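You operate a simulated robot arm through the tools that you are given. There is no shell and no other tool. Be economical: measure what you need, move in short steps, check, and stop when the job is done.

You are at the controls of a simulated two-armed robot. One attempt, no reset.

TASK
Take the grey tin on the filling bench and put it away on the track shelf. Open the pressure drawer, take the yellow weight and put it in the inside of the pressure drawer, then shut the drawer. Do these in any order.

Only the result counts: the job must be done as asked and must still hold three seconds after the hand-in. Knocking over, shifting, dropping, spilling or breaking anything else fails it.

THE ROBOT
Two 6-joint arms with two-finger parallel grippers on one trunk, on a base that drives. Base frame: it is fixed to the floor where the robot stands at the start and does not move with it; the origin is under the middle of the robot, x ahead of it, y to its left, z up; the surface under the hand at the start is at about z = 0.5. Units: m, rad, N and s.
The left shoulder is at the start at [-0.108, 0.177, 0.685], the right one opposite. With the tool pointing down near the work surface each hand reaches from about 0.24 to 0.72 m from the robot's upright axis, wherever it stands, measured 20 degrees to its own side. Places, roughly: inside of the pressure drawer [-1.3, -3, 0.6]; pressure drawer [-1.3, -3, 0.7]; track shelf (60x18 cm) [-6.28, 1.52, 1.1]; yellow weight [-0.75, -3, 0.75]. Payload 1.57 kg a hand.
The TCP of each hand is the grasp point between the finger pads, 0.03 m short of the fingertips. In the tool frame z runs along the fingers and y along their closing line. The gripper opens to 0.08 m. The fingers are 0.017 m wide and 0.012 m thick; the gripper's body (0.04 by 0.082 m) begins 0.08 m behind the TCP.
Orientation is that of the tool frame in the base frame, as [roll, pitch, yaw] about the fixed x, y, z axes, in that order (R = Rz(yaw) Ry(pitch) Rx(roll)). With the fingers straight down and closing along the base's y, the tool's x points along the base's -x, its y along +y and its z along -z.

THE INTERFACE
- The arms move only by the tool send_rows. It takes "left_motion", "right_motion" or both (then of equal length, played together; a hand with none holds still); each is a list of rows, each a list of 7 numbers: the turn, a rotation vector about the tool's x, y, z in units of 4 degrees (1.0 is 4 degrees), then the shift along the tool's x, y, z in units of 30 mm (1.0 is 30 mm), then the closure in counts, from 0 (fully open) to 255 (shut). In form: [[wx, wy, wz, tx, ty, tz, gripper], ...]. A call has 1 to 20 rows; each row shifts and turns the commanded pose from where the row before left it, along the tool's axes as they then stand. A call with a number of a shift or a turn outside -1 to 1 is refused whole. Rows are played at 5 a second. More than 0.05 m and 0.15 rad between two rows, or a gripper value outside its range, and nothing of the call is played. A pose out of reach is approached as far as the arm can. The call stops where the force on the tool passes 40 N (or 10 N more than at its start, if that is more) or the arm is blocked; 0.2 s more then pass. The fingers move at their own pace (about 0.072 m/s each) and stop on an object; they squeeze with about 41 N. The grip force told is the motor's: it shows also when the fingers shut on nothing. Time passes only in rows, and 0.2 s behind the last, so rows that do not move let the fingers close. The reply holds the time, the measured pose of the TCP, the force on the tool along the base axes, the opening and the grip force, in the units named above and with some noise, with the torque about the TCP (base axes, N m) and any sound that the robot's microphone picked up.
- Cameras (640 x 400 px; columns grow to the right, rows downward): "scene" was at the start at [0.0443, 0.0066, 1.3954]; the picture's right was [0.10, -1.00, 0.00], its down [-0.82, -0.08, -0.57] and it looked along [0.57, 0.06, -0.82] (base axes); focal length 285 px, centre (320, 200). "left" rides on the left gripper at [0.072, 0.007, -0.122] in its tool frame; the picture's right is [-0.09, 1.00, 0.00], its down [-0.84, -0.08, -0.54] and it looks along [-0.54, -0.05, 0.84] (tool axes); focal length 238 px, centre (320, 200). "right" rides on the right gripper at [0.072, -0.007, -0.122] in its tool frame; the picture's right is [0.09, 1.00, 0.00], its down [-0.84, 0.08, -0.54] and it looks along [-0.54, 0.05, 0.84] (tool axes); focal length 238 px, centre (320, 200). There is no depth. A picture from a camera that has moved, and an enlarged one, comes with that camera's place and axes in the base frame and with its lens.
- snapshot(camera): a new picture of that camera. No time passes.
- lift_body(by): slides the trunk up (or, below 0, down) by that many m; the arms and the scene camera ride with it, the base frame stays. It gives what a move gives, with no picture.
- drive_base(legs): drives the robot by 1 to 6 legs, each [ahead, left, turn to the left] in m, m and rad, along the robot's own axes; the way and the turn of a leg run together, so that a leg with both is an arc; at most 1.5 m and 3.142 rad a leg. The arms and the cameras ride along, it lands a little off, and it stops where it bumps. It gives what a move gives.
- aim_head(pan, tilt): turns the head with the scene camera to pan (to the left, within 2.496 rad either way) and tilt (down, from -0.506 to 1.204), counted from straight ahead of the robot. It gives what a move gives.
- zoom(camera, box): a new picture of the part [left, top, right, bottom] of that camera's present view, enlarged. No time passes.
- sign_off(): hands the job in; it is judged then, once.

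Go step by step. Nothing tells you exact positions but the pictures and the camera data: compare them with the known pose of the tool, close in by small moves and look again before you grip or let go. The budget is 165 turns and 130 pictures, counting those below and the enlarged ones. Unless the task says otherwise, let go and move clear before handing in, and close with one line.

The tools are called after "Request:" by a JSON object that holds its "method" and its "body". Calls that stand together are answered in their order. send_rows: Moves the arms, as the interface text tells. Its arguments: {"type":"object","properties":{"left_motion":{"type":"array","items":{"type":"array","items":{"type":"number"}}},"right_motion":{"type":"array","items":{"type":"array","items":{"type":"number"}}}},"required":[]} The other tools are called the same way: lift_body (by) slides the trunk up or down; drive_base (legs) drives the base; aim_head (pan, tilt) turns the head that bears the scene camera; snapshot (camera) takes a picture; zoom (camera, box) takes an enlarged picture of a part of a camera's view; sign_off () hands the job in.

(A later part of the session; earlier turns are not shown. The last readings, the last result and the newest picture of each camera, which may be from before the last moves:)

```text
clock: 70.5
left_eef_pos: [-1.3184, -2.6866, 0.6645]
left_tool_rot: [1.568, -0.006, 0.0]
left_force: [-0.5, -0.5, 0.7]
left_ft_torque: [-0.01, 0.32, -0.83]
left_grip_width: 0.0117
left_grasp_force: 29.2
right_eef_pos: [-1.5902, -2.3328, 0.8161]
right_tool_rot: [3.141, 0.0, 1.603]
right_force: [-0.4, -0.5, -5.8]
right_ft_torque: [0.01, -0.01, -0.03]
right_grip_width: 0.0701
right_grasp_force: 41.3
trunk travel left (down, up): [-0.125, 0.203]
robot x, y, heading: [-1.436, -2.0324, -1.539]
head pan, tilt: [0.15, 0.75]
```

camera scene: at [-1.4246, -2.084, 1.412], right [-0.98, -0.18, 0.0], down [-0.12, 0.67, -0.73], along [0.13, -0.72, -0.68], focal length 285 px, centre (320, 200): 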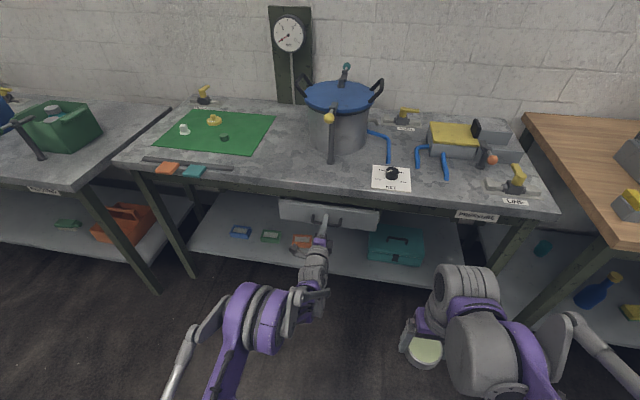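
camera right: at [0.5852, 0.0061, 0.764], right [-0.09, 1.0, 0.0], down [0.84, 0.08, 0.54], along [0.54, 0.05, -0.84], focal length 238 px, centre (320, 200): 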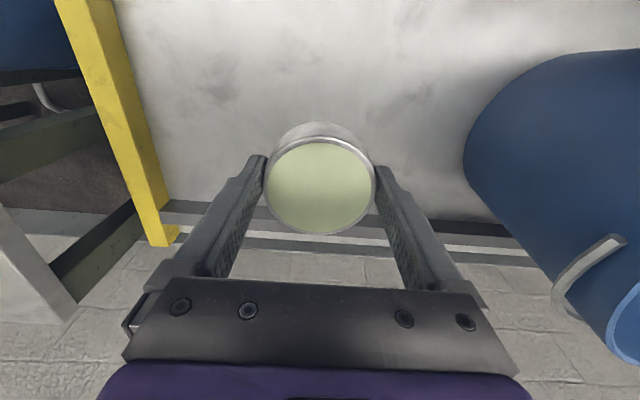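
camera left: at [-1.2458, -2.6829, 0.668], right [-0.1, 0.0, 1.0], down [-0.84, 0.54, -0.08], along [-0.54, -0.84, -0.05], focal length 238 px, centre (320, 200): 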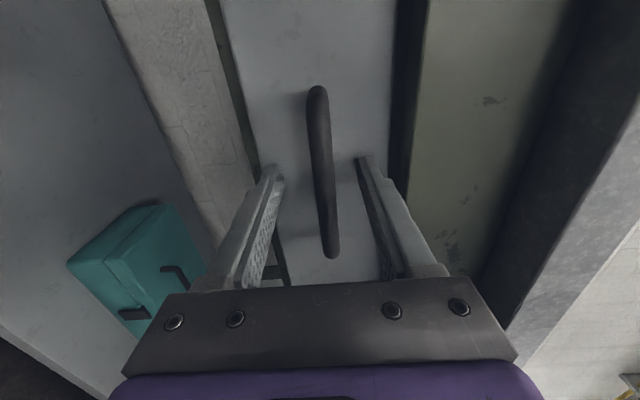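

Request:
{"method": "send_rows", "body": {"left_motion": [[0, 0, 0, 0, 0, -0.4, 255], [0, 0, 0, 0, 0, -0.4, 255], [0, 0, 0, 0, 0, -0.4, 255], [0, 0, 0, 0, 0, -0.4, 255], [0, 0, 0, 0, 0, -0.4, 255], [0, 0, 0, 0, 0, -0.4, 255], [0, 0, 0, 0, 0, -0.4, 255], [0, 0, 0, 0, 0, -0.4, 255], [0, 0, 0, 0, 0, -0.4, 255]]}}

Request:
{"method": "snapshot", "body": {"camera": "scene"}}

```text
clock: 72.5
left_eef_pos: [-1.3198, -2.5782, 0.6656]
left_tool_rot: [1.568, -0.007, 0.002]
left_force: [-2.6, 0.0, -1.6]
left_ft_torque: [-0.01, 0.33, 0.28]
left_grip_width: 0.0117
left_grasp_force: 28.9
right_eef_pos: [-1.5911, -2.3327, 0.816]
right_tool_rot: [-3.141, 0.0, 1.605]
right_force: [0.2, -0.1, -5.4]
right_ft_torque: [0.04, 0.02, -0.02]
right_grip_width: 0.07
right_grasp_force: 41.1
trunk travel left (down, up): [-0.125, 0.203]
robot x, y, heading: [-1.4389, -2.0286, -1.538]
head pan, tilt: [0.15, 0.75]
```

```text
100 pictures are left
camera scene: at [-1.4243, -2.0856, 1.4121], right [-0.98, -0.18, 0.0], down [-0.12, 0.67, -0.73], along [0.13, -0.72, -0.68], focal length 285 px, centre (320, 200)
```

scene: 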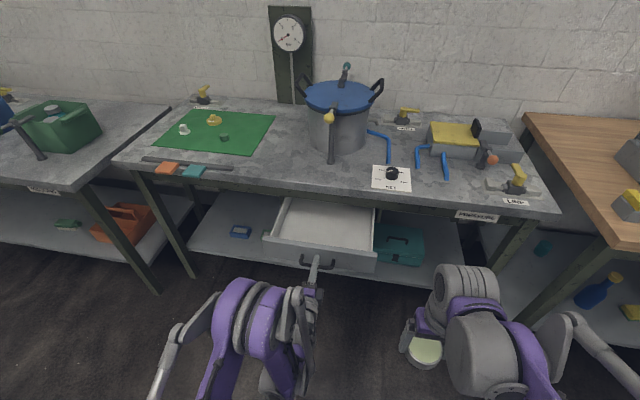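

Request:
{"method": "send_rows", "body": {"left_motion": [[0, 0, 0, 0, 0, -0.35, 255], [0, 0, 0, 0, 0, -0.35, 255], [0, 0, 0, 0, 0, -0.35, 255], [0, 0, 0, 0, 0, -0.35, 255], [0, 0, 0, 0, 0, 0, 255]]}}

```text
clock: 73.1
left_eef_pos: [-1.3188, -2.5751, 0.6643]
left_tool_rot: [1.58, -0.003, -0.002]
left_force: [2.9, 0.6, -24.1]
left_ft_torque: [-0.03, 0.26, 0.04]
left_grip_width: 0.012
left_grasp_force: 29.3
left hand out of reach, approached as far as the arm can: row 1, 2
right_eef_pos: [-1.5887, -2.3351, 0.8158]
right_tool_rot: [-3.142, -0.002, 1.606]
right_force: [0.4, -0.2, -6.3]
right_ft_torque: [0.03, -0.02, -0.01]
right_grip_width: 0.0707
right_grasp_force: 40.7
trunk travel left (down, up): [-0.125, 0.203]
robot x, y, heading: [-1.4399, -2.0345, -1.541]
head pan, tilt: [0.15, 0.75]
stopped in row 2 (left hand): the force on the tool passed its limit at 48 N (the readings are from after the stop); the commanded pose is now the measured one
```

The arm has reached its limit, and the drawer is open by about 0.23 m, which is enough. I'll release the handle and back the base off.

Request:
{"method": "send_rows", "body": {"left_motion": [[0, 0, 0, 0, 0, 0, 80], [0, 0, 0, 0, 0, 0, 80], [0, 0, 0, 0, 0, 0, 80]]}}

Request:
{"method": "drive_base", "body": {"legs": [[-0.25, 0, 0]]}}

Request:
{"method": "snapshot", "body": {"camera": "scene"}}

```text
clock: 73.9
left_eef_pos: [-1.3196, -2.5755, 0.6667]
left_tool_rot: [1.575, -0.006, -0.003]
left_force: [-0.1, -1.4, 1.2]
left_ft_torque: [-0.01, 0.01, 0.0]
left_grip_width: 0.055
left_grasp_force: 0.1
right_eef_pos: [-1.5895, -2.333, 0.8155]
right_tool_rot: [3.141, 0.001, 1.604]
right_force: [0.4, 0.4, -5.6]
right_ft_torque: [0.05, 0.02, 0.0]
right_grip_width: 0.07
right_grasp_force: 40.9
trunk travel left (down, up): [-0.125, 0.203]
robot x, y, heading: [-1.4387, -2.028, -1.537]
head pan, tilt: [0.15, 0.75]
```

```text
clock: 75.7
left_eef_pos: [-1.3309, -2.3249, 0.6682]
left_tool_rot: [1.576, -0.009, -0.007]
left_force: [-0.7, -0.1, 0.4]
left_ft_torque: [-0.02, -0.02, -0.02]
left_grip_width: 0.055
left_grasp_force: 0.1
right_eef_pos: [-1.6003, -2.082, 0.8165]
right_tool_rot: [3.141, 0.0, 1.598]
right_force: [-0.5, -0.4, -5.1]
right_ft_torque: [0.05, -0.02, -0.01]
right_grip_width: 0.07
right_grasp_force: 41.1
trunk travel left (down, up): [-0.125, 0.203]
robot x, y, heading: [-1.446, -1.7768, -1.543]
head pan, tilt: [0.15, 0.75]
```

```text
99 pictures are left
camera scene: at [-1.4321, -1.8344, 1.4121], right [-0.98, -0.18, 0.0], down [-0.12, 0.67, -0.73], along [0.13, -0.72, -0.68], focal length 285 px, centre (320, 200)
```

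scene: 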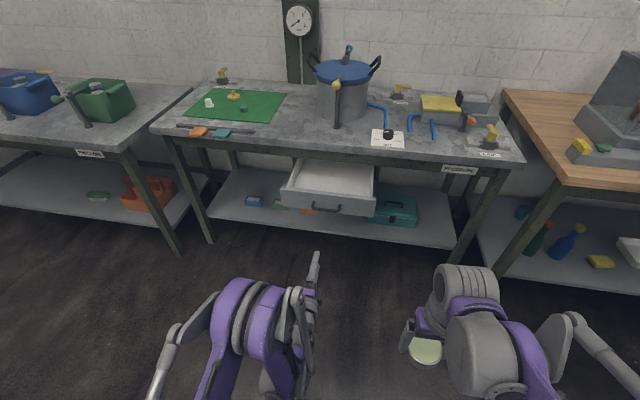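

The drawer is open and clear of the hand. I'll turn the left hand back to point down.

Request:
{"method": "send_rows", "body": {"left_motion": [[0, 0, -1, 0, 0, 0, 0], [0, 0, -1, 0, 0, 0, 0], [0, 0, -1, 0, 0, 0, 0], [0, 0, -1, 0, 0, 0, 0], [0, 0, -1, 0, 0, 0, 0], [0, 0, -1, 0, 0, 0, 0], [0, 0, -1, 0, 0, 0, 0], [0, 0, -1, 0, 0, 0, 0], [0, 0, -1, 0, 0, 0, 0], [0, 0, -1, 0, 0, 0, 0], [0, 0, -1, 0, 0, 0, 0], [0, 0, -1, 0, 0, 0, 0], [0, 0, -1, 0, 0, 0, 0], [0, 0, -1, 0, 0, 0, 0], [0, 0, -1, 0, 0, 0, 0], [0, 0, -1, 0, 0, 0, 0], [0, 0, -1, 0, 0, 0, 0], [0, 0, -1, 0, 0, 0, 0], [0, 0, -1, 0, 0, 0, 0], [0, 0, -1, 0, 0, 0, 0]]}}

Request:
{"method": "send_rows", "body": {"left_motion": [[0, 0, -1, 0, 0, 0, 0], [0, 0, -1, 0, 0, 0, 0], [0, 0, -0.5, 0, 0, 0, 0], [0, 1, 0, 0, 0, 0, 0], [0, 1, 0, 0, 0, 0, 0], [0, 1, 0, 0, 0, 0, 0], [0, 1, 0, 0, 0, 0, 0], [0, 1, 0, 0, 0, 0, 0], [0, 1, 0, 0, 0, 0, 0], [0, 1, 0, 0, 0, 0, 0], [0, 1, 0, 0, 0, 0, 0], [0, 1, 0, 0, 0, 0, 0], [0, 1, 0, 0, 0, 0, 0], [0, 1, 0, 0, 0, 0, 0], [0, 1, 0, 0, 0, 0, 0]]}}

Request:
{"method": "send_rows", "body": {"left_motion": [[0, 1, 0, 0, 0, 0, 0], [0, 1, 0, 0, 0, 0, 0], [0, 1, 0, 0, 0, 0, 0], [0, 1, 0, 0, 0, 0, 0], [0, 1, 0, 0, 0, 0, 0], [0, 1, 0, 0, 0, 0, 0], [0, 1, 0, 0, 0, 0, 0], [0, 1, 0, 0, 0, 0, 0], [0, 1, 0, 0, 0, 0, 0], [0, 1, 0, 0, 0, 0, 0], [0, 0.5, 0, 0, 0, 0, 0]]}}

```text
clock: 79.9
left_eef_pos: [-1.3303, -2.3245, 0.6684]
left_tool_rot: [1.595, 1.391, 0.018]
left_force: [-0.3, 0.1, -0.1]
left_ft_torque: [0.0, 0.01, 0.01]
left_grip_width: 0.08
left_grasp_force: 0.0
right_eef_pos: [-1.5993, -2.0806, 0.8154]
right_tool_rot: [3.141, 0.001, 1.596]
right_force: [-0.8, 0.0, -5.4]
right_ft_torque: [0.04, -0.01, 0.0]
right_grip_width: 0.0704
right_grasp_force: 41.3
trunk travel left (down, up): [-0.125, 0.203]
robot x, y, heading: [-1.4457, -1.7789, -1.541]
head pan, tilt: [0.15, 0.75]
```

```text
clock: 83.1
left_eef_pos: [-1.3282, -2.3272, 0.6693]
left_tool_rot: [3.125, 0.851, 1.573]
left_force: [0.5, -0.9, 0.9]
left_ft_torque: [0.02, -0.03, 0.01]
left_grip_width: 0.0801
left_grasp_force: 0.0
left hand out of reach, approached as far as the arm can: row 7, 9
right_eef_pos: [-1.5999, -2.0812, 0.8158]
right_tool_rot: [3.141, 0.001, 1.597]
right_force: [0.4, -1.0, -5.2]
right_ft_torque: [0.02, -0.02, 0.0]
right_grip_width: 0.0701
right_grasp_force: 41.3
trunk travel left (down, up): [-0.125, 0.203]
robot x, y, heading: [-1.4464, -1.7795, -1.546]
head pan, tilt: [0.15, 0.75]
```

```text
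clock: 85.5
left_eef_pos: [-1.3276, -2.3255, 0.6691]
left_tool_rot: [3.13, 0.118, 1.583]
left_force: [0.3, 0.4, 0.5]
left_ft_torque: [-0.01, -0.01, -0.03]
left_grip_width: 0.08
left_grasp_force: 0.0
right_eef_pos: [-1.5995, -2.0821, 0.8149]
right_tool_rot: [-3.142, -0.001, 1.598]
right_force: [-0.1, -0.6, -6.0]
right_ft_torque: [0.08, -0.02, -0.02]
right_grip_width: 0.0703
right_grasp_force: 41.1
trunk travel left (down, up): [-0.125, 0.203]
robot x, y, heading: [-1.4432, -1.7827, -1.548]
head pan, tilt: [0.15, 0.75]
```

I'll finish levelling, raise the trunk and the left hand above bench height, and move in front of the weight.

Request:
{"method": "lift_body", "body": {"by": 0.15}}

Request:
{"method": "send_rows", "body": {"left_motion": [[0, 0.9, 0, 0, 0, 0, 0], [0, 0.8, 0, 0, 0, 0, 0], [0, 0, 0, 0, 0, -0.8, 0], [0, 0, 0, 0, 0, -0.8, 0], [0, 0, 0, 0, 0, -0.8, 0], [0, 0, 0, 0, 0, -0.8, 0], [0, 0, 0, 0, 0, -0.8, 0]]}}

Request:
{"method": "drive_base", "body": {"legs": [[0, 0.645, -0.02], [0.4, 0, 0]]}}

Request:
{"method": "snapshot", "body": {"camera": "left"}}

Request:
{"method": "snapshot", "body": {"camera": "scene"}}

```text
clock: 87.2
left_eef_pos: [-1.3279, -2.3259, 0.8184]
left_tool_rot: [3.129, 0.121, 1.582]
left_force: [-0.5, 1.4, 0.4]
left_ft_torque: [-0.02, 0.01, 0.04]
left_grip_width: 0.0799
left_grasp_force: 0.0
right_eef_pos: [-1.5997, -2.0806, 0.9654]
right_tool_rot: [-3.141, 0.0, 1.596]
right_force: [-0.2, -0.4, -5.3]
right_ft_torque: [0.01, 0.01, 0.02]
right_grip_width: 0.0703
right_grasp_force: 41.1
trunk travel left (down, up): [-0.275, 0.053]
robot x, y, heading: [-1.4453, -1.7809, -1.544]
head pan, tilt: [0.15, 0.75]
```

```text
clock: 88.8
left_eef_pos: [-1.3287, -2.3274, 0.9374]
left_tool_rot: [3.131, 0.001, 1.585]
left_force: [-0.6, 0.2, -0.4]
left_ft_torque: [0.0, -0.02, 0.0]
left_grip_width: 0.0803
left_grasp_force: 0.1
right_eef_pos: [-1.598, -2.0812, 0.9666]
right_tool_rot: [3.14, 0.0, 1.596]
right_force: [-0.9, 0.9, -5.1]
right_ft_torque: [0.02, 0.04, 0.01]
right_grip_width: 0.0703
right_grasp_force: 41.6
trunk travel left (down, up): [-0.275, 0.053]
robot x, y, heading: [-1.4456, -1.779, -1.544]
head pan, tilt: [0.15, 0.75]
```

```text
clock: 97.0
left_eef_pos: [-0.6949, -2.7217, 0.9376]
left_tool_rot: [3.131, 0.002, 1.569]
left_force: [-0.5, -0.8, 0.9]
left_ft_torque: [0.0, 0.01, -0.01]
left_grip_width: 0.0801
left_grasp_force: 0.1
right_eef_pos: [-0.9612, -2.4717, 0.9651]
right_tool_rot: [3.14, 0.0, 1.585]
right_force: [-0.2, 0.1, -5.6]
right_ft_torque: [0.04, 0.01, -0.02]
right_grip_width: 0.0702
right_grasp_force: 40.8
trunk travel left (down, up): [-0.275, 0.053]
robot x, y, heading: [-0.81, -2.1711, -1.559]
head pan, tilt: [0.15, 0.75]
```

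```text
98 pictures are left
camera left: at [-0.6892, -2.6487, 1.0588], right [1.0, -0.09, 0.01], down [-0.08, -0.84, 0.54], along [-0.04, -0.54, -0.84], focal length 238 px, centre (320, 200)
```

left: 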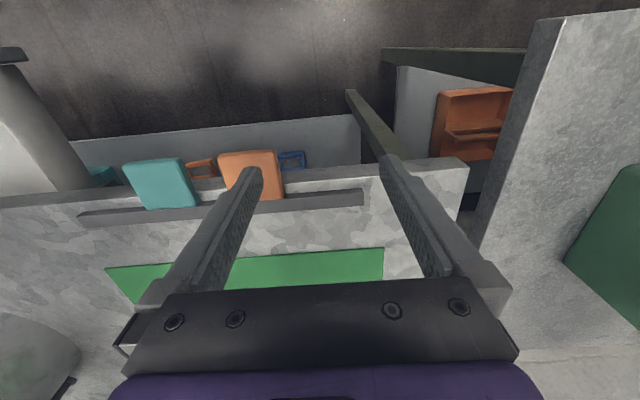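

```text
97 pictures are left
camera scene: at [-0.7904, -2.2137, 1.5631], right [-0.99, -0.16, 0.0], down [-0.11, 0.67, -0.73], along [0.12, -0.72, -0.68], focal length 285 px, centre (320, 200)
```

scene: 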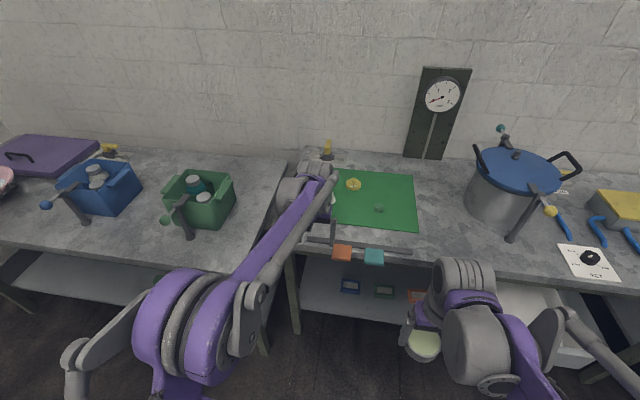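

There is room to move closer, so I'll advance 0.25 m.

Request:
{"method": "drive_base", "body": {"legs": [[0.25, 0, 0]]}}

Request:
{"method": "send_rows", "body": {"left_motion": [[0, 0, 0, 0, -0.7, 0, 0], [0, 0, 0, 0, -0.7, 0, 0], [0, 0, 0, 0, -0.7, 0, 0], [0, 0, 0, 0, -0.7, 0, 0]]}}

Request:
{"method": "snapshot", "body": {"camera": "left"}}

```text
clock: 98.9
left_eef_pos: [-0.6944, -2.9741, 0.9386]
left_tool_rot: [3.132, 0.002, 1.567]
left_force: [-0.3, -0.5, 0.2]
left_ft_torque: [0.01, 0.0, 0.0]
left_grip_width: 0.08
left_grasp_force: 0.1
right_eef_pos: [-0.9583, -2.7225, 0.9662]
right_tool_rot: [3.141, 0.0, 1.58]
right_force: [0.5, 0.5, -4.6]
right_ft_torque: [0.05, 0.03, 0.02]
right_grip_width: 0.0702
right_grasp_force: 40.7
trunk travel left (down, up): [-0.275, 0.053]
robot x, y, heading: [-0.8015, -2.4265, -1.565]
head pan, tilt: [0.15, 0.75]
```

```text
clock: 99.9
left_eef_pos: [-0.7772, -2.9744, 0.9369]
left_tool_rot: [3.131, 0.002, 1.567]
left_force: [0.3, 0.2, 0.3]
left_ft_torque: [-0.03, 0.03, 0.0]
left_grip_width: 0.0801
left_grasp_force: 0.0
right_eef_pos: [-0.9601, -2.7236, 0.9657]
right_tool_rot: [3.141, -0.001, 1.581]
right_force: [-0.7, -1.4, -5.5]
right_ft_torque: [0.04, 0.02, -0.01]
right_grip_width: 0.0702
right_grasp_force: 41.1
trunk travel left (down, up): [-0.275, 0.053]
robot x, y, heading: [-0.7988, -2.423, -1.566]
head pan, tilt: [0.15, 0.75]
```

```text
96 pictures are left
camera left: at [-0.7718, -2.9016, 1.0591], right [1.0, -0.1, 0.01], down [-0.09, -0.84, 0.54], along [-0.04, -0.54, -0.84], focal length 238 px, centre (320, 200)
```

left: 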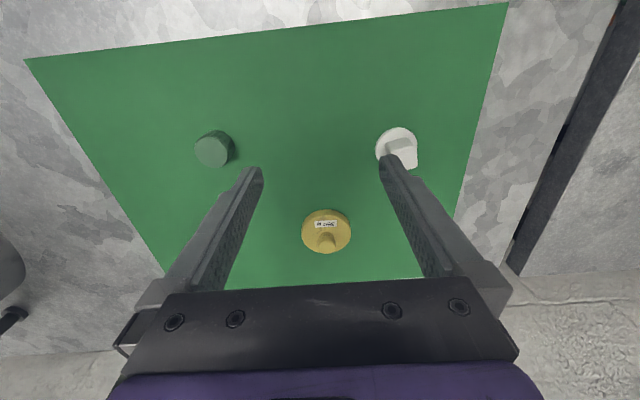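

The weight is at (-0.779, -3.09) with a disc about 60 mm across. I'll go over it and partly down.

Request:
{"method": "send_rows", "body": {"left_motion": [[0, 0, 0, -0.97, 0, 0, 0], [0, 0, 0, -0.97, 0, 0, 0], [0, 0, 0, -0.97, -0.03, 0.2, 0], [0, 0, 0, -0.95, -0.03, 0.2, 0], [0, 0, 0, 0, 0, 0.5, 0], [0, 0, 0, 0, 0, 0, 0]]}}

Request:
{"method": "snapshot", "body": {"camera": "left"}}

```text
clock: 101.3
left_eef_pos: [-0.7811, -3.0896, 0.9079]
left_tool_rot: [3.13, 0.002, 1.569]
left_force: [0.0, 0.1, 0.2]
left_ft_torque: [0.0, -0.01, 0.01]
left_grip_width: 0.0798
left_grasp_force: 0.0
right_eef_pos: [-0.96, -2.7236, 0.9656]
right_tool_rot: [-3.141, 0.0, 1.579]
right_force: [0.5, 0.0, -5.0]
right_ft_torque: [0.04, -0.02, -0.03]
right_grip_width: 0.07
right_grasp_force: 41.4
trunk travel left (down, up): [-0.275, 0.053]
robot x, y, heading: [-0.8022, -2.4228, -1.556]
head pan, tilt: [0.15, 0.75]
```

```text
95 pictures are left
camera left: at [-0.7756, -3.0171, 1.0296], right [1.0, -0.1, 0.01], down [-0.09, -0.84, 0.54], along [-0.04, -0.54, -0.84], focal length 238 px, centre (320, 200)
```

left: 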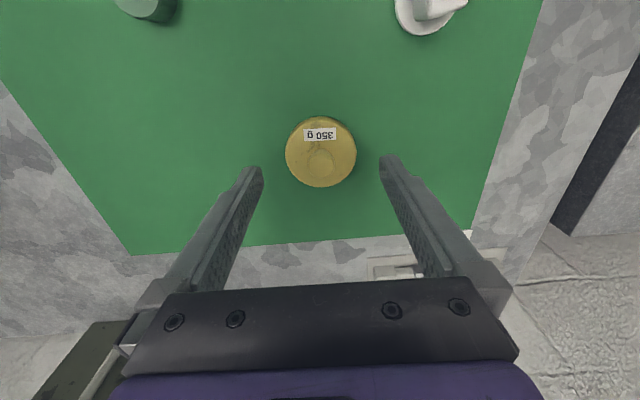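

Request:
{"method": "send_rows", "body": {"left_motion": [[0, 0, 0, -0.1, 0.07, 0.8, 0], [0, 0, 0, 0, 0, 0.8, 0], [0, 0, 0, 0, 0, 0, 0]]}}

Request:
{"method": "snapshot", "body": {"camera": "left"}}

```text
clock: 102.1
left_eef_pos: [-0.7774, -3.094, 0.8634]
left_tool_rot: [3.131, 0.002, 1.566]
left_force: [-0.7, 0.3, 0.1]
left_ft_torque: [-0.03, -0.03, 0.03]
left_grip_width: 0.0801
left_grasp_force: 0.1
right_eef_pos: [-0.9584, -2.7224, 0.9651]
right_tool_rot: [3.141, 0.0, 1.579]
right_force: [0.4, -0.2, -5.7]
right_ft_torque: [0.01, 0.02, -0.03]
right_grip_width: 0.0701
right_grasp_force: 40.6
trunk travel left (down, up): [-0.275, 0.053]
robot x, y, heading: [-0.8037, -2.4245, -1.563]
head pan, tilt: [0.15, 0.75]
```

```text
94 pictures are left
camera left: at [-0.7709, -3.0209, 0.9844], right [1.0, -0.1, 0.01], down [-0.09, -0.84, 0.54], along [-0.04, -0.54, -0.84], focal length 238 px, centre (320, 200)
```

left: 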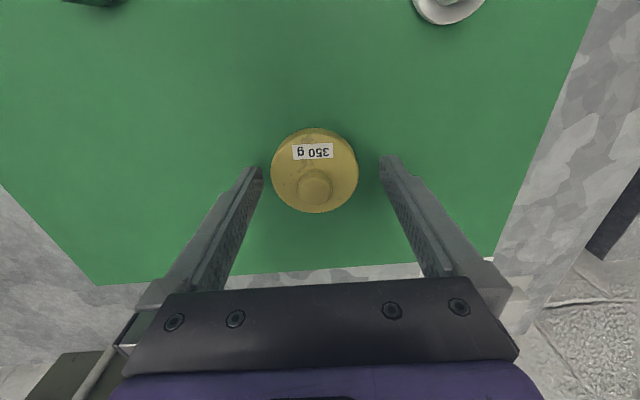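

Request:
{"method": "send_rows", "body": {"left_motion": [[0, 0, 0, 0, -0.07, 0.2, 0], [0, 0, 0, 0, 0, 0.2, 0], [0, 0, 0, 0, 0, 0.1, 0], [0, 0, 0, 0, 0, 0, 0]]}}

Request:
{"method": "zoom", "body": {"camera": "left", "box": [220, 100, 420, 225]}}

```text
clock: 102.9
left_eef_pos: [-0.7802, -3.0944, 0.8541]
left_tool_rot: [3.132, 0.002, 1.569]
left_force: [1.5, 1.2, 24.4]
left_ft_torque: [0.19, 1.05, 0.01]
left_grip_width: 0.0786
left_grasp_force: 0.0
left hand out of reach, approached as far as the arm can: row 3
right_eef_pos: [-0.959, -2.723, 0.9666]
right_tool_rot: [3.141, 0.0, 1.58]
right_force: [0.4, -0.3, -5.4]
right_ft_torque: [0.02, 0.01, -0.01]
right_grip_width: 0.0701
right_grasp_force: 40.5
trunk travel left (down, up): [-0.275, 0.053]
robot x, y, heading: [-0.7991, -2.4221, -1.56]
head pan, tilt: [0.15, 0.75]
stopped in row 4 (left hand): the force on the tool passed its limit at 43 N (the readings are from after the stop); the commanded pose is now the measured one
```

```text
3.20 times, centred on (320, 162) of left
camera zoom: at [-0.7736, -3.0206, 0.9753], right [1.0, -0.1, 0.01], down [-0.09, -0.84, 0.54], along [-0.05, -0.54, -0.84], focal length 763 px, centre (320, 320)
```

zoom: 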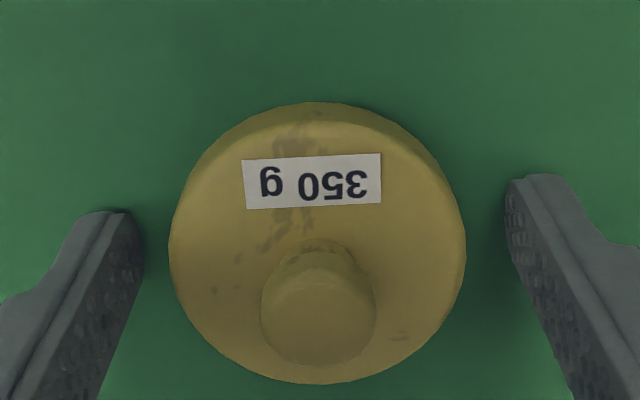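

The tips touched the mat, which is at z≈0.823. I'll raise 2 mm, grip, and lift.

Request:
{"method": "send_rows", "body": {"left_motion": [[0, 0, 0, 0, 0, -0.08, 0], [0, 0, 0, 0, 0, 0, 120], [0, 0, 0, 0, 0, 0, 255], [0, 0, 0, 0, 0, 0, 255], [0, 0, 0, 0, 0, 0, 255]]}}

Request:
{"method": "send_rows", "body": {"left_motion": [[0, 0, 0, 0, 0, -0.3, 255], [0, 0, 0, 0, 0, -0.7, 255], [0, 0, 0, 0, 0, -0.7, 255], [0, 0, 0, 0, 0, -0.7, 255], [0, 0, 0, 0, 0, -0.7, 255]]}}

Request:
{"method": "snapshot", "body": {"camera": "left"}}

```text
clock: 104.1
left_eef_pos: [-0.7809, -3.0958, 0.8545]
left_tool_rot: [3.132, 0.001, 1.567]
left_force: [-6.5, 1.6, 4.4]
left_ft_torque: [0.02, 0.53, -0.1]
left_grip_width: 0.0606
left_grasp_force: 40.8
right_eef_pos: [-0.9589, -2.7228, 0.9658]
right_tool_rot: [-3.141, 0.0, 1.58]
right_force: [1.0, -1.1, -5.7]
right_ft_torque: [0.02, 0.02, -0.03]
right_grip_width: 0.0701
right_grasp_force: 41.0
trunk travel left (down, up): [-0.275, 0.053]
robot x, y, heading: [-0.8009, -2.4228, -1.56]
head pan, tilt: [0.15, 0.75]
```

```text
clock: 105.3
left_eef_pos: [-0.7784, -3.085, 0.9452]
left_tool_rot: [3.134, 0.001, 1.566]
left_force: [0.1, -0.5, -3.5]
left_ft_torque: [-0.03, 0.01, 0.0]
left_grip_width: 0.0608
left_grasp_force: 41.0
left hand out of reach, approached as far as the arm can: row 4
right_eef_pos: [-0.9588, -2.7226, 0.9669]
right_tool_rot: [-3.141, -0.001, 1.579]
right_force: [0.1, -0.2, -5.0]
right_ft_torque: [0.0, 0.02, -0.01]
right_grip_width: 0.0701
right_grasp_force: 40.7
trunk travel left (down, up): [-0.275, 0.053]
robot x, y, heading: [-0.8008, -2.4232, -1.563]
head pan, tilt: [0.15, 0.75]
```

```text
92 pictures are left
camera left: at [-0.7717, -3.0121, 1.0664], right [1.0, -0.1, 0.01], down [-0.09, -0.84, 0.54], along [-0.04, -0.54, -0.84], focal length 238 px, centre (320, 200)
```

left: 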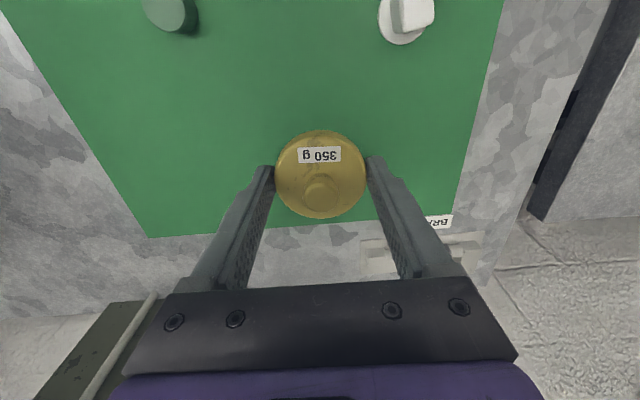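

The weight is held. I'll back off and shift right so the left hand is over the open drawer.

Request:
{"method": "drive_base", "body": {"legs": [[-0.4, 0, -0.007], [0, -0.53, 0]]}}

Request:
{"method": "aim_head", "body": {"pan": 0.2, "tilt": 0.95}}

Request:
{"method": "snapshot", "body": {"camera": "left"}}

Request:
{"method": "snapshot", "body": {"camera": "scene"}}

```text
clock: 112.6
left_eef_pos: [-1.3298, -2.6743, 0.9448]
left_tool_rot: [3.133, 0.001, 1.545]
left_force: [-0.3, -0.3, -4.0]
left_ft_torque: [0.02, -0.03, 0.0]
left_grip_width: 0.0606
left_grasp_force: 41.2
right_eef_pos: [-1.5022, -2.3099, 0.9664]
right_tool_rot: [-3.141, 0.001, 1.558]
right_force: [-0.5, -0.5, -5.3]
right_ft_torque: [0.05, 0.03, 0.01]
right_grip_width: 0.0701
right_grasp_force: 40.9
trunk travel left (down, up): [-0.275, 0.053]
robot x, y, heading: [-1.3366, -2.0126, -1.584]
head pan, tilt: [0.15, 0.75]
```

```text
clock: 113.3
left_eef_pos: [-1.3301, -2.6752, 0.9451]
left_tool_rot: [3.132, 0.002, 1.544]
left_force: [-0.6, -0.8, -3.7]
left_ft_torque: [-0.01, -0.03, 0.02]
left_grip_width: 0.0606
left_grasp_force: 40.7
right_eef_pos: [-1.5021, -2.3094, 0.9655]
right_tool_rot: [-3.142, 0.0, 1.558]
right_force: [0.5, 0.6, -4.4]
right_ft_torque: [0.0, 0.01, -0.01]
right_grip_width: 0.0703
right_grasp_force: 40.6
trunk travel left (down, up): [-0.275, 0.053]
robot x, y, heading: [-1.3394, -2.013, -1.587]
head pan, tilt: [0.201, 0.949]
```

```text
91 pictures are left
camera left: at [-1.3216, -2.602, 1.0659], right [0.99, -0.12, 0.01], down [-0.1, -0.83, 0.54], along [-0.06, -0.54, -0.84], focal length 238 px, centre (320, 200)
```

left: 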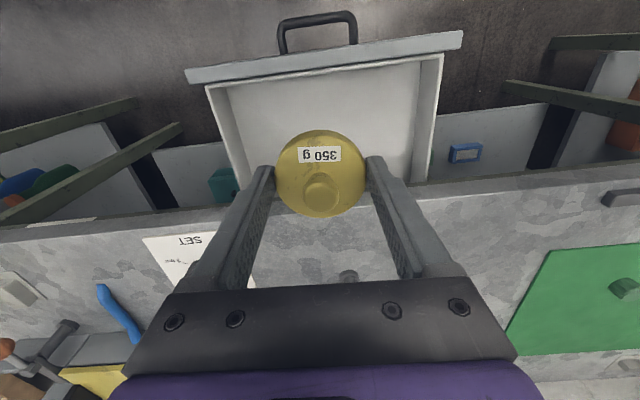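

```text
90 pictures are left
camera scene: at [-1.3235, -2.0453, 1.5476], right [-0.98, -0.19, 0.0], down [-0.15, 0.8, -0.58], along [0.11, -0.57, -0.81], focal length 285 px, centre (320, 200)
```

scene: 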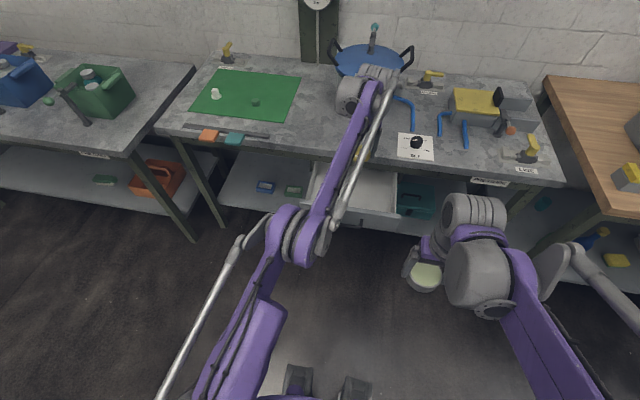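

The weight is over the drawer opening (y from -2.63 to -2.765) and centred in x. I'll lower the trunk to 0.15 m below this, then check again.

Request:
{"method": "lift_body", "body": {"by": -0.15}}

Request:
{"method": "snapshot", "body": {"camera": "left"}}

Request:
{"method": "snapshot", "body": {"camera": "scene"}}

```text
clock: 115.1
left_eef_pos: [-1.3288, -2.6501, 0.7484]
left_tool_rot: [3.132, -0.064, 1.544]
left_force: [0.0, 0.0, -4.0]
left_ft_torque: [0.04, -0.01, 0.0]
left_grip_width: 0.0606
left_grasp_force: 41.1
right_eef_pos: [-1.504, -2.3095, 0.8164]
right_tool_rot: [3.141, -0.001, 1.558]
right_force: [-0.3, -0.7, -4.9]
right_ft_torque: [0.05, 0.0, 0.01]
right_grip_width: 0.07
right_grasp_force: 41.6
trunk travel left (down, up): [-0.125, 0.203]
robot x, y, heading: [-1.3409, -2.0139, -1.587]
head pan, tilt: [0.201, 0.949]
```

```text
89 pictures are left
camera left: at [-1.3213, -2.5853, 0.8747], right [0.99, -0.12, 0.0], down [-0.1, -0.87, 0.49], along [-0.06, -0.48, -0.87], focal length 238 px, centre (320, 200)
```

left: 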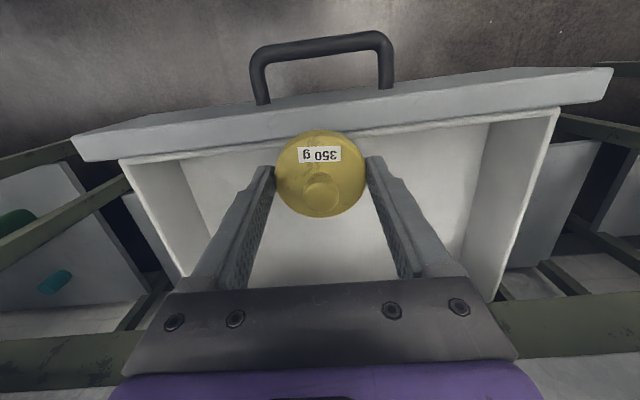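

```text
88 pictures are left
camera scene: at [-1.3236, -2.0592, 1.3966], right [-0.98, -0.19, 0.0], down [-0.15, 0.8, -0.58], along [0.11, -0.57, -0.81], focal length 285 px, centre (320, 200)
```

scene: 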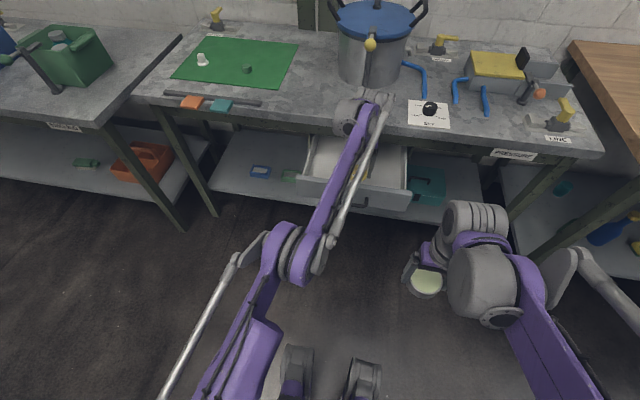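

The hand pitched slightly as the trunk dropped. I'll level it and move it to y≈-2.69.

Request:
{"method": "send_rows", "body": {"left_motion": [[0, -0.9, 0, -0.4, 0, 0, 255], [0, 0, 0, -0.5, 0.1, 0, 255], [0, 0, 0, -0.5, 0.1, 0, 255], [0, 0, 0, 0, 0, 0, 255]]}}

Request:
{"method": "snapshot", "body": {"camera": "left"}}

```text
clock: 116.1
left_eef_pos: [-1.3219, -2.6652, 0.7459]
left_tool_rot: [3.132, -0.003, 1.543]
left_force: [0.3, 0.4, -3.6]
left_ft_torque: [-0.01, 0.01, -0.02]
left_grip_width: 0.0605
left_grasp_force: 41.2
left hand out of reach, approached as far as the arm can: row 2, 3
right_eef_pos: [-1.5029, -2.309, 0.8154]
right_tool_rot: [3.141, 0.0, 1.557]
right_force: [0.7, -0.2, -5.6]
right_ft_torque: [0.05, 0.0, -0.04]
right_grip_width: 0.0704
right_grasp_force: 40.8
trunk travel left (down, up): [-0.125, 0.203]
robot x, y, heading: [-1.3376, -2.0176, -1.585]
head pan, tilt: [0.201, 0.949]
```

```text
87 pictures are left
camera left: at [-1.3139, -2.5931, 0.8665], right [0.99, -0.12, 0.01], down [-0.1, -0.84, 0.54], along [-0.06, -0.54, -0.84], focal length 238 px, centre (320, 200)
```

left: 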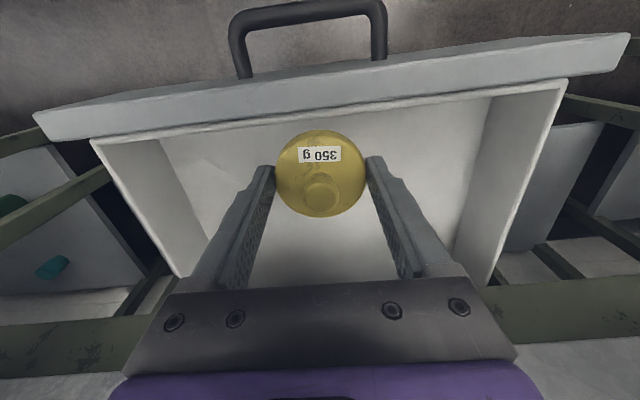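

The hand is at the arm's reach limit. I'll nudge the base forward 2.5 cm and lower into the drawer.

Request:
{"method": "drive_base", "body": {"legs": [[0.03, 0, 0]]}}

Request:
{"method": "send_rows", "body": {"left_motion": [[0, 0, 0, 0, 0, 0.5, 255], [0, 0, 0, 0, 0, 0.5, 255], [0, 0, 0, 0, 0, 0.5, 255], [0, 0, 0, 0, 0, 0.4, 255], [0, 0, 0, 0, 0, 0, 255]]}}

Request:
{"method": "snapshot", "body": {"camera": "left"}}

Request:
{"method": "snapshot", "body": {"camera": "scene"}}

```text
clock: 116.9
left_eef_pos: [-1.3225, -2.6943, 0.745]
left_tool_rot: [3.134, -0.001, 1.544]
left_force: [-0.8, -0.1, -4.7]
left_ft_torque: [0.05, -0.01, 0.0]
left_grip_width: 0.0604
left_grasp_force: 40.7
right_eef_pos: [-1.5035, -2.3375, 0.8159]
right_tool_rot: [-3.14, -0.002, 1.557]
right_force: [0.6, -0.4, -5.4]
right_ft_torque: [0.08, 0.03, 0.01]
right_grip_width: 0.0703
right_grasp_force: 41.4
trunk travel left (down, up): [-0.125, 0.203]
robot x, y, heading: [-1.3367, -2.0433, -1.584]
head pan, tilt: [0.201, 0.949]
```

```text
clock: 118.1
left_eef_pos: [-1.3208, -2.6941, 0.6876]
left_tool_rot: [3.134, -0.002, 1.544]
left_force: [0.1, -0.1, -3.5]
left_ft_torque: [0.0, -0.01, -0.03]
left_grip_width: 0.0606
left_grasp_force: 40.8
right_eef_pos: [-1.5032, -2.3371, 0.8163]
right_tool_rot: [3.142, 0.0, 1.557]
right_force: [-0.2, -0.7, -5.1]
right_ft_torque: [0.04, 0.04, -0.01]
right_grip_width: 0.07
right_grasp_force: 41.3
trunk travel left (down, up): [-0.125, 0.203]
robot x, y, heading: [-1.3393, -2.0425, -1.586]
head pan, tilt: [0.201, 0.949]
```

```text
86 pictures are left
camera left: at [-1.3129, -2.6219, 0.8085], right [0.99, -0.12, 0.01], down [-0.1, -0.84, 0.54], along [-0.06, -0.54, -0.84], focal length 238 px, centre (320, 200)
```

left: 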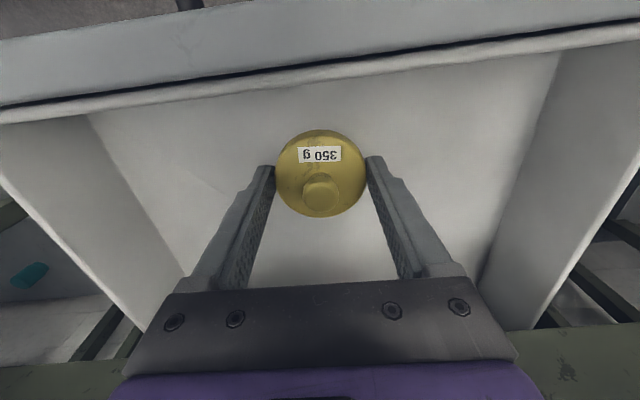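

```text
85 pictures are left
camera scene: at [-1.324, -2.0873, 1.3966], right [-0.98, -0.19, 0.0], down [-0.15, 0.8, -0.58], along [0.11, -0.57, -0.81], focal length 285 px, centre (320, 200)
```

scene: 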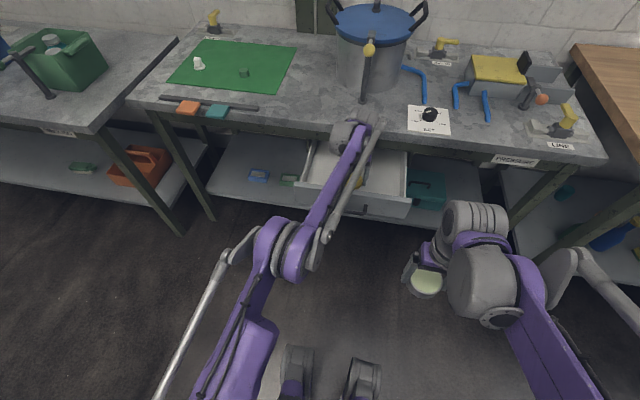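

Inside the drawer and clear. I'll continue down gently until contact.

Request:
{"method": "send_rows", "body": {"left_motion": [[0, 0, 0, 0, 0, 0.25, 255], [0, 0, 0, 0, 0, 0.25, 255], [0, 0, 0, 0, 0, 0.25, 255], [0, 0, 0, 0, 0, 0.2, 255], [0, 0, 0, 0, 0, 0.15, 255], [0, 0, 0, 0, 0, 0, 255]]}}

Request:
{"method": "snapshot", "body": {"camera": "left"}}

```text
clock: 119.1
left_eef_pos: [-1.3213, -2.6927, 0.6664]
left_tool_rot: [3.132, 0.0, 1.544]
left_force: [-0.1, -1.4, 27.0]
left_ft_torque: [-0.66, 0.16, 0.07]
left_grip_width: 0.0607
left_grasp_force: 40.7
right_eef_pos: [-1.5031, -2.3364, 0.815]
right_tool_rot: [-3.14, 0.0, 1.557]
right_force: [-0.3, -0.8, -4.5]
right_ft_torque: [0.06, -0.03, -0.01]
right_grip_width: 0.0704
right_grasp_force: 40.3
trunk travel left (down, up): [-0.125, 0.203]
robot x, y, heading: [-1.3376, -2.043, -1.58]
head pan, tilt: [0.201, 0.949]
stopped in row 5 (left hand): the force on the tool passed its limit at 43 N (the readings are from after the stop); the commanded pose is now the measured one
```

```text
84 pictures are left
camera left: at [-1.3137, -2.6197, 0.7879], right [0.99, -0.12, 0.01], down [-0.11, -0.83, 0.54], along [-0.06, -0.54, -0.84], focal length 238 px, centre (320, 200)
```

left: 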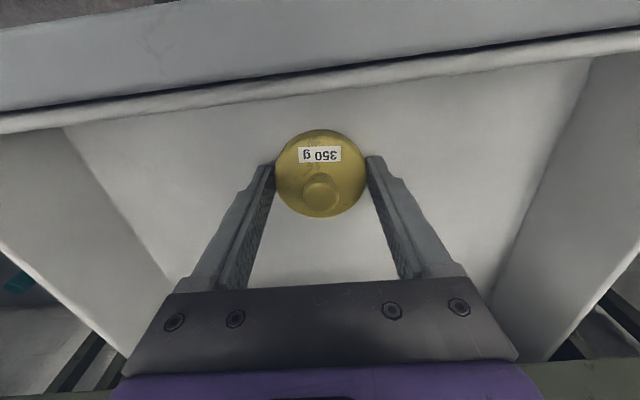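

The weight touches the drawer floor. I'll ease off, open, and raise the hand.

Request:
{"method": "send_rows", "body": {"left_motion": [[0, 0, 0, 0, 0, -0.05, 255], [0, 0, 0, 0, 0, 0, 130], [0, 0, 0, 0, 0, 0, 0], [0, 0, 0, 0, 0, 0, 0]]}}

Request:
{"method": "send_rows", "body": {"left_motion": [[0, 0, 0, 0, 0, -0.3, 0], [0, 0, 0, 0, 0, -0.7, 0], [0, 0, 0, 0, 0, -0.7, 0], [0, 0, 0, 0, 0, -0.8, 0], [0, 0, 0, 0.2, 0, -0.8, 0], [0, 0, 0, 0.2, 0, -0.8, 0]]}}

Request:
{"method": "snapshot", "body": {"camera": "left"}}

```text
clock: 120.1
left_eef_pos: [-1.3196, -2.6927, 0.666]
left_tool_rot: [3.131, -0.001, 1.545]
left_force: [14.9, -0.8, 20.8]
left_ft_torque: [0.02, 0.42, 0.08]
left_grip_width: 0.0671
left_grasp_force: 0.1
right_eef_pos: [-1.5028, -2.335, 0.8169]
right_tool_rot: [3.141, 0.002, 1.559]
right_force: [0.1, -0.4, -5.5]
right_ft_torque: [0.04, -0.01, 0.02]
right_grip_width: 0.0701
right_grasp_force: 41.3
trunk travel left (down, up): [-0.125, 0.203]
robot x, y, heading: [-1.3376, -2.0409, -1.581]
head pan, tilt: [0.201, 0.949]
```

```text
clock: 121.5
left_eef_pos: [-1.3234, -2.6815, 0.788]
left_tool_rot: [3.133, -0.001, 1.543]
left_force: [0.5, 0.8, -0.8]
left_ft_torque: [0.02, 0.01, 0.02]
left_grip_width: 0.08
left_grasp_force: 0.0
right_eef_pos: [-1.5038, -2.3369, 0.8154]
right_tool_rot: [3.142, 0.0, 1.557]
right_force: [0.1, 0.0, -6.1]
right_ft_torque: [0.04, 0.03, -0.06]
right_grip_width: 0.0705
right_grasp_force: 41.1
trunk travel left (down, up): [-0.125, 0.203]
robot x, y, heading: [-1.3353, -2.0395, -1.585]
head pan, tilt: [0.201, 0.949]
```

```text
83 pictures are left
camera left: at [-1.3147, -2.6094, 0.9101], right [0.99, -0.12, 0.01], down [-0.11, -0.83, 0.54], along [-0.06, -0.54, -0.84], focal length 238 px, centre (320, 200)
```

left: 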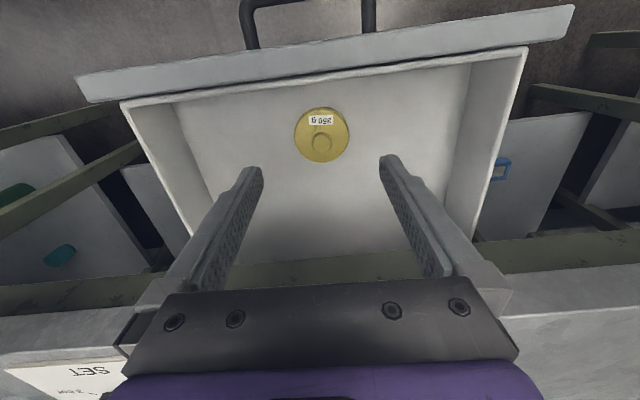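

The weight lies in the drawer. I'll back off and turn the left hand horizontal with fingers closed, to push the drawer shut below the handle bar.

Request:
{"method": "drive_base", "body": {"legs": [[-0.2, -0.1, 0.03]]}}

Request:
{"method": "send_rows", "body": {"left_motion": [[0, 0, 0, 0.3, 0.6, 0.5, 255], [0, 0, 0, 0.3, 0.6, 0.5, 255], [0, 0, 0, 0.3, 0.6, 0.5, 255], [0, 0, 0, 0.3, 0.6, 0, 255], [0, 0, 0, 0.3, 0.6, 0, 255], [0, -1, 0, 0, 0, 0, 255], [0, -1, 0, 0, 0, 0, 255], [0, -1, 0, 0, 0, 0, 255], [0, -1, 0, 0, 0, 0, 255], [0, -1, 0, 0, 0, 0, 255], [0, -1, 0, 0, 0, 0, 255], [0, -1, 0, 0, 0, 0, 255], [0, -1, 0, 0, 0, 0, 255], [0, -1, 0, 0, 0, 0, 255], [0, -1, 0, 0, 0, 0, 255], [0, -1, 0, 0, 0, 0, 255]]}}

Request:
{"method": "send_rows", "body": {"left_motion": [[0, -1, 0, 0, 0, 0, 255], [0, -1, 0, 0, 0, 0, 255], [0, -1, 0, 0, 0, 0, 255], [0, -1, 0, 0, 0, 0, 255], [0, -1, 0, 0, 0, 0, 255], [0, -1, 0, 0, 0, 0, 255], [0, -1, 0, 0, 0, 0, 255], [0, -1, 0, 0, 0, 0, 255], [0, -1, 0, 0, 0, 0, 255], [0, -1, 0, 0, 0, 0, 255]]}}

Request:
{"method": "snapshot", "body": {"camera": "left"}}

Request:
{"method": "snapshot", "body": {"camera": "scene"}}

```text
clock: 123.2
left_eef_pos: [-1.404, -2.4846, 0.7902]
left_tool_rot: [3.133, 0.001, 1.571]
left_force: [0.2, -0.2, -0.6]
left_ft_torque: [0.0, 0.0, 0.01]
left_grip_width: 0.0797
left_grasp_force: 0.1
right_eef_pos: [-1.5956, -2.1443, 0.8163]
right_tool_rot: [3.141, 0.0, 1.582]
right_force: [0.0, 0.4, -6.3]
right_ft_torque: [0.02, -0.04, 0.02]
right_grip_width: 0.0702
right_grasp_force: 41.1
trunk travel left (down, up): [-0.125, 0.203]
robot x, y, heading: [-1.4378, -1.8488, -1.558]
head pan, tilt: [0.201, 0.949]
```

```text
clock: 126.6
left_eef_pos: [-1.3127, -2.4389, 0.7431]
left_tool_rot: [3.13, 0.767, 1.561]
left_force: [0.4, 0.3, 0.1]
left_ft_torque: [0.02, 0.0, -0.01]
left_grip_width: 0.0003
left_grasp_force: 21.2
right_eef_pos: [-1.5948, -2.1442, 0.8155]
right_tool_rot: [3.141, -0.001, 1.583]
right_force: [-0.1, 0.2, -5.3]
right_ft_torque: [0.02, 0.03, 0.0]
right_grip_width: 0.0704
right_grasp_force: 40.8
trunk travel left (down, up): [-0.125, 0.203]
robot x, y, heading: [-1.4403, -1.8438, -1.563]
head pan, tilt: [0.201, 0.949]
```

```text
clock: 128.8
left_eef_pos: [-1.3117, -2.4396, 0.7439]
left_tool_rot: [3.081, 1.364, 1.524]
left_force: [0.2, -0.1, 0.6]
left_ft_torque: [0.0, -0.02, -0.01]
left_grip_width: 0.0
left_grasp_force: 21.1
left hand out of reach, approached as far as the arm can: row 9
right_eef_pos: [-1.5941, -2.1448, 0.8154]
right_tool_rot: [3.14, -0.001, 1.582]
right_force: [-0.1, -0.4, -6.1]
right_ft_torque: [0.06, -0.02, -0.01]
right_grip_width: 0.0701
right_grasp_force: 40.7
trunk travel left (down, up): [-0.125, 0.203]
robot x, y, heading: [-1.4395, -1.8432, -1.559]
head pan, tilt: [0.201, 0.949]
```

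```text
82 pictures are left
camera left: at [-1.3065, -2.3053, 0.6981], right [0.99, 0.0, 0.1], down [-0.09, 0.36, 0.93], along [-0.04, -0.93, 0.36], focal length 238 px, centre (320, 200)
```

left: 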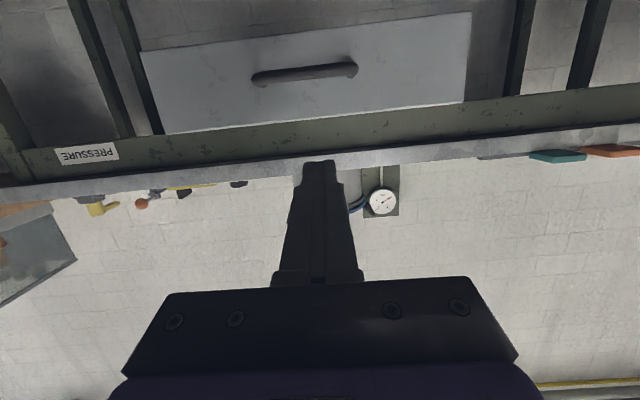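

```text
81 pictures are left
camera scene: at [-1.422, -1.89, 1.3966], right [-0.98, -0.21, 0.0], down [-0.17, 0.79, -0.58], along [0.12, -0.57, -0.81], focal length 285 px, centre (320, 200)
```

scene: 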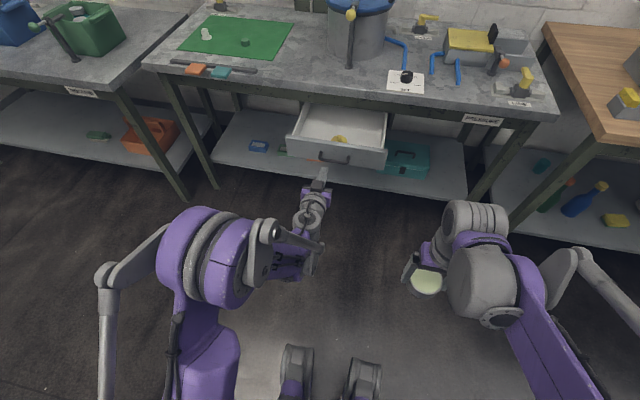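

The panel spans z 0.62–0.717 with the bar at 0.666. I'll lower to z≈0.643 and approach just below the bar.

Request:
{"method": "send_rows", "body": {"left_motion": [[0, 0, 0, 0.825, 0, 0.17, 255], [0, 0, 0, 0.825, 0, 0.17, 255], [0, 0, 0, 0.825, 0, 0.17, 255], [0, 0, 0, 0.825, 0, 0.17, 255], [0, 0, 0, -0.15, 0, 0.73, 255], [0, 0, 0, -0.15, 0, 0.73, 255], [0, 0, 0, -0.15, 0, 0.73, 255], [0, 0, 0, 0, 0, 0, 255]]}}

Request:
{"method": "snapshot", "body": {"camera": "left"}}

```text
clock: 130.6
left_eef_pos: [-1.3122, -2.5072, 0.6438]
left_tool_rot: [3.073, 1.401, 1.512]
left_force: [0.3, 0.4, 0.4]
left_ft_torque: [-0.01, 0.0, 0.02]
left_grip_width: 0.0
left_grasp_force: 21.2
right_eef_pos: [-1.5939, -2.1452, 0.8155]
right_tool_rot: [-3.141, 0.0, 1.583]
right_force: [0.3, -0.7, -5.8]
right_ft_torque: [0.05, 0.01, -0.02]
right_grip_width: 0.0704
right_grasp_force: 40.5
trunk travel left (down, up): [-0.125, 0.203]
robot x, y, heading: [-1.4369, -1.8445, -1.559]
head pan, tilt: [0.201, 0.949]
```

```text
80 pictures are left
camera left: at [-1.3061, -2.3742, 0.5926], right [0.99, -0.01, 0.1], down [-0.09, 0.39, 0.92], along [-0.04, -0.92, 0.39], focal length 238 px, centre (320, 200)
```

left: 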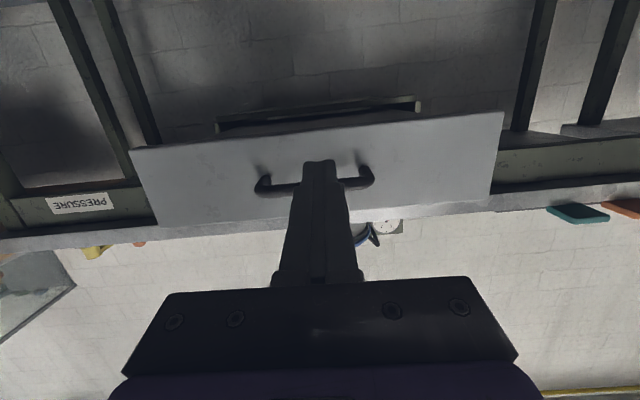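

The fingers are aligned below the bar. I'll push by driving ahead a bit first, then finish with the arm.

Request:
{"method": "drive_base", "body": {"legs": [[0.19, 0, 0]]}}

Request:
{"method": "snapshot", "body": {"camera": "left"}}

Request:
{"method": "snapshot", "body": {"camera": "scene"}}

```text
clock: 132.2
left_eef_pos: [-1.3075, -2.6983, 0.642]
left_tool_rot: [3.071, 1.401, 1.518]
left_force: [0.2, -0.5, 0.1]
left_ft_torque: [0.02, -0.01, 0.02]
left_grip_width: 0.0
left_grasp_force: 21.2
right_eef_pos: [-1.5898, -2.3377, 0.8156]
right_tool_rot: [3.14, -0.001, 1.588]
right_force: [0.4, -1.0, -5.6]
right_ft_torque: [0.04, 0.0, 0.02]
right_grip_width: 0.0701
right_grasp_force: 41.4
trunk travel left (down, up): [-0.125, 0.203]
robot x, y, heading: [-1.4355, -2.0372, -1.548]
head pan, tilt: [0.201, 0.949]
```

```text
79 pictures are left
camera left: at [-1.3014, -2.5656, 0.5923], right [0.99, 0.0, 0.1], down [-0.09, 0.39, 0.92], along [-0.04, -0.92, 0.39], focal length 238 px, centre (320, 200)
```

left: 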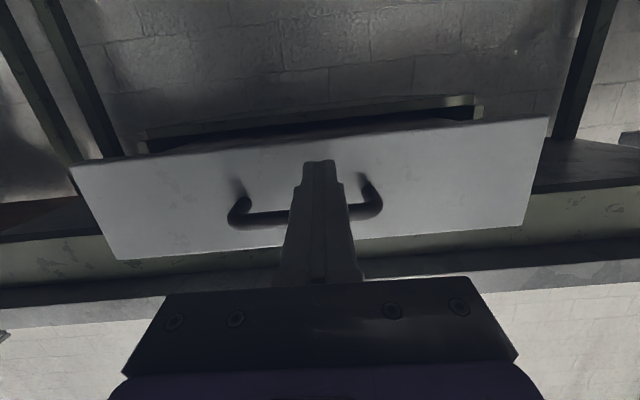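

```text
78 pictures are left
camera scene: at [-1.4191, -2.0825, 1.3965], right [-0.98, -0.22, 0.0], down [-0.17, 0.79, -0.58], along [0.13, -0.57, -0.81], focal length 285 px, centre (320, 200)
```

scene: 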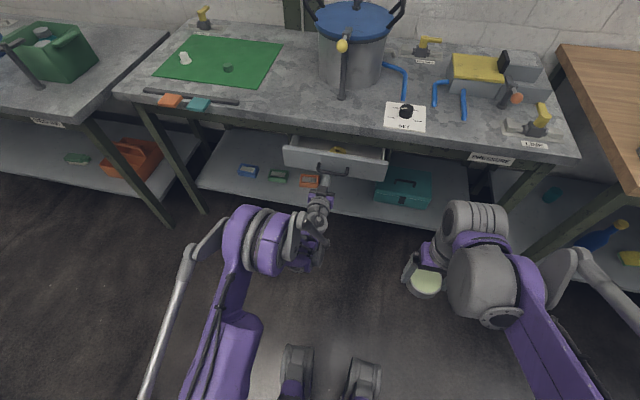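

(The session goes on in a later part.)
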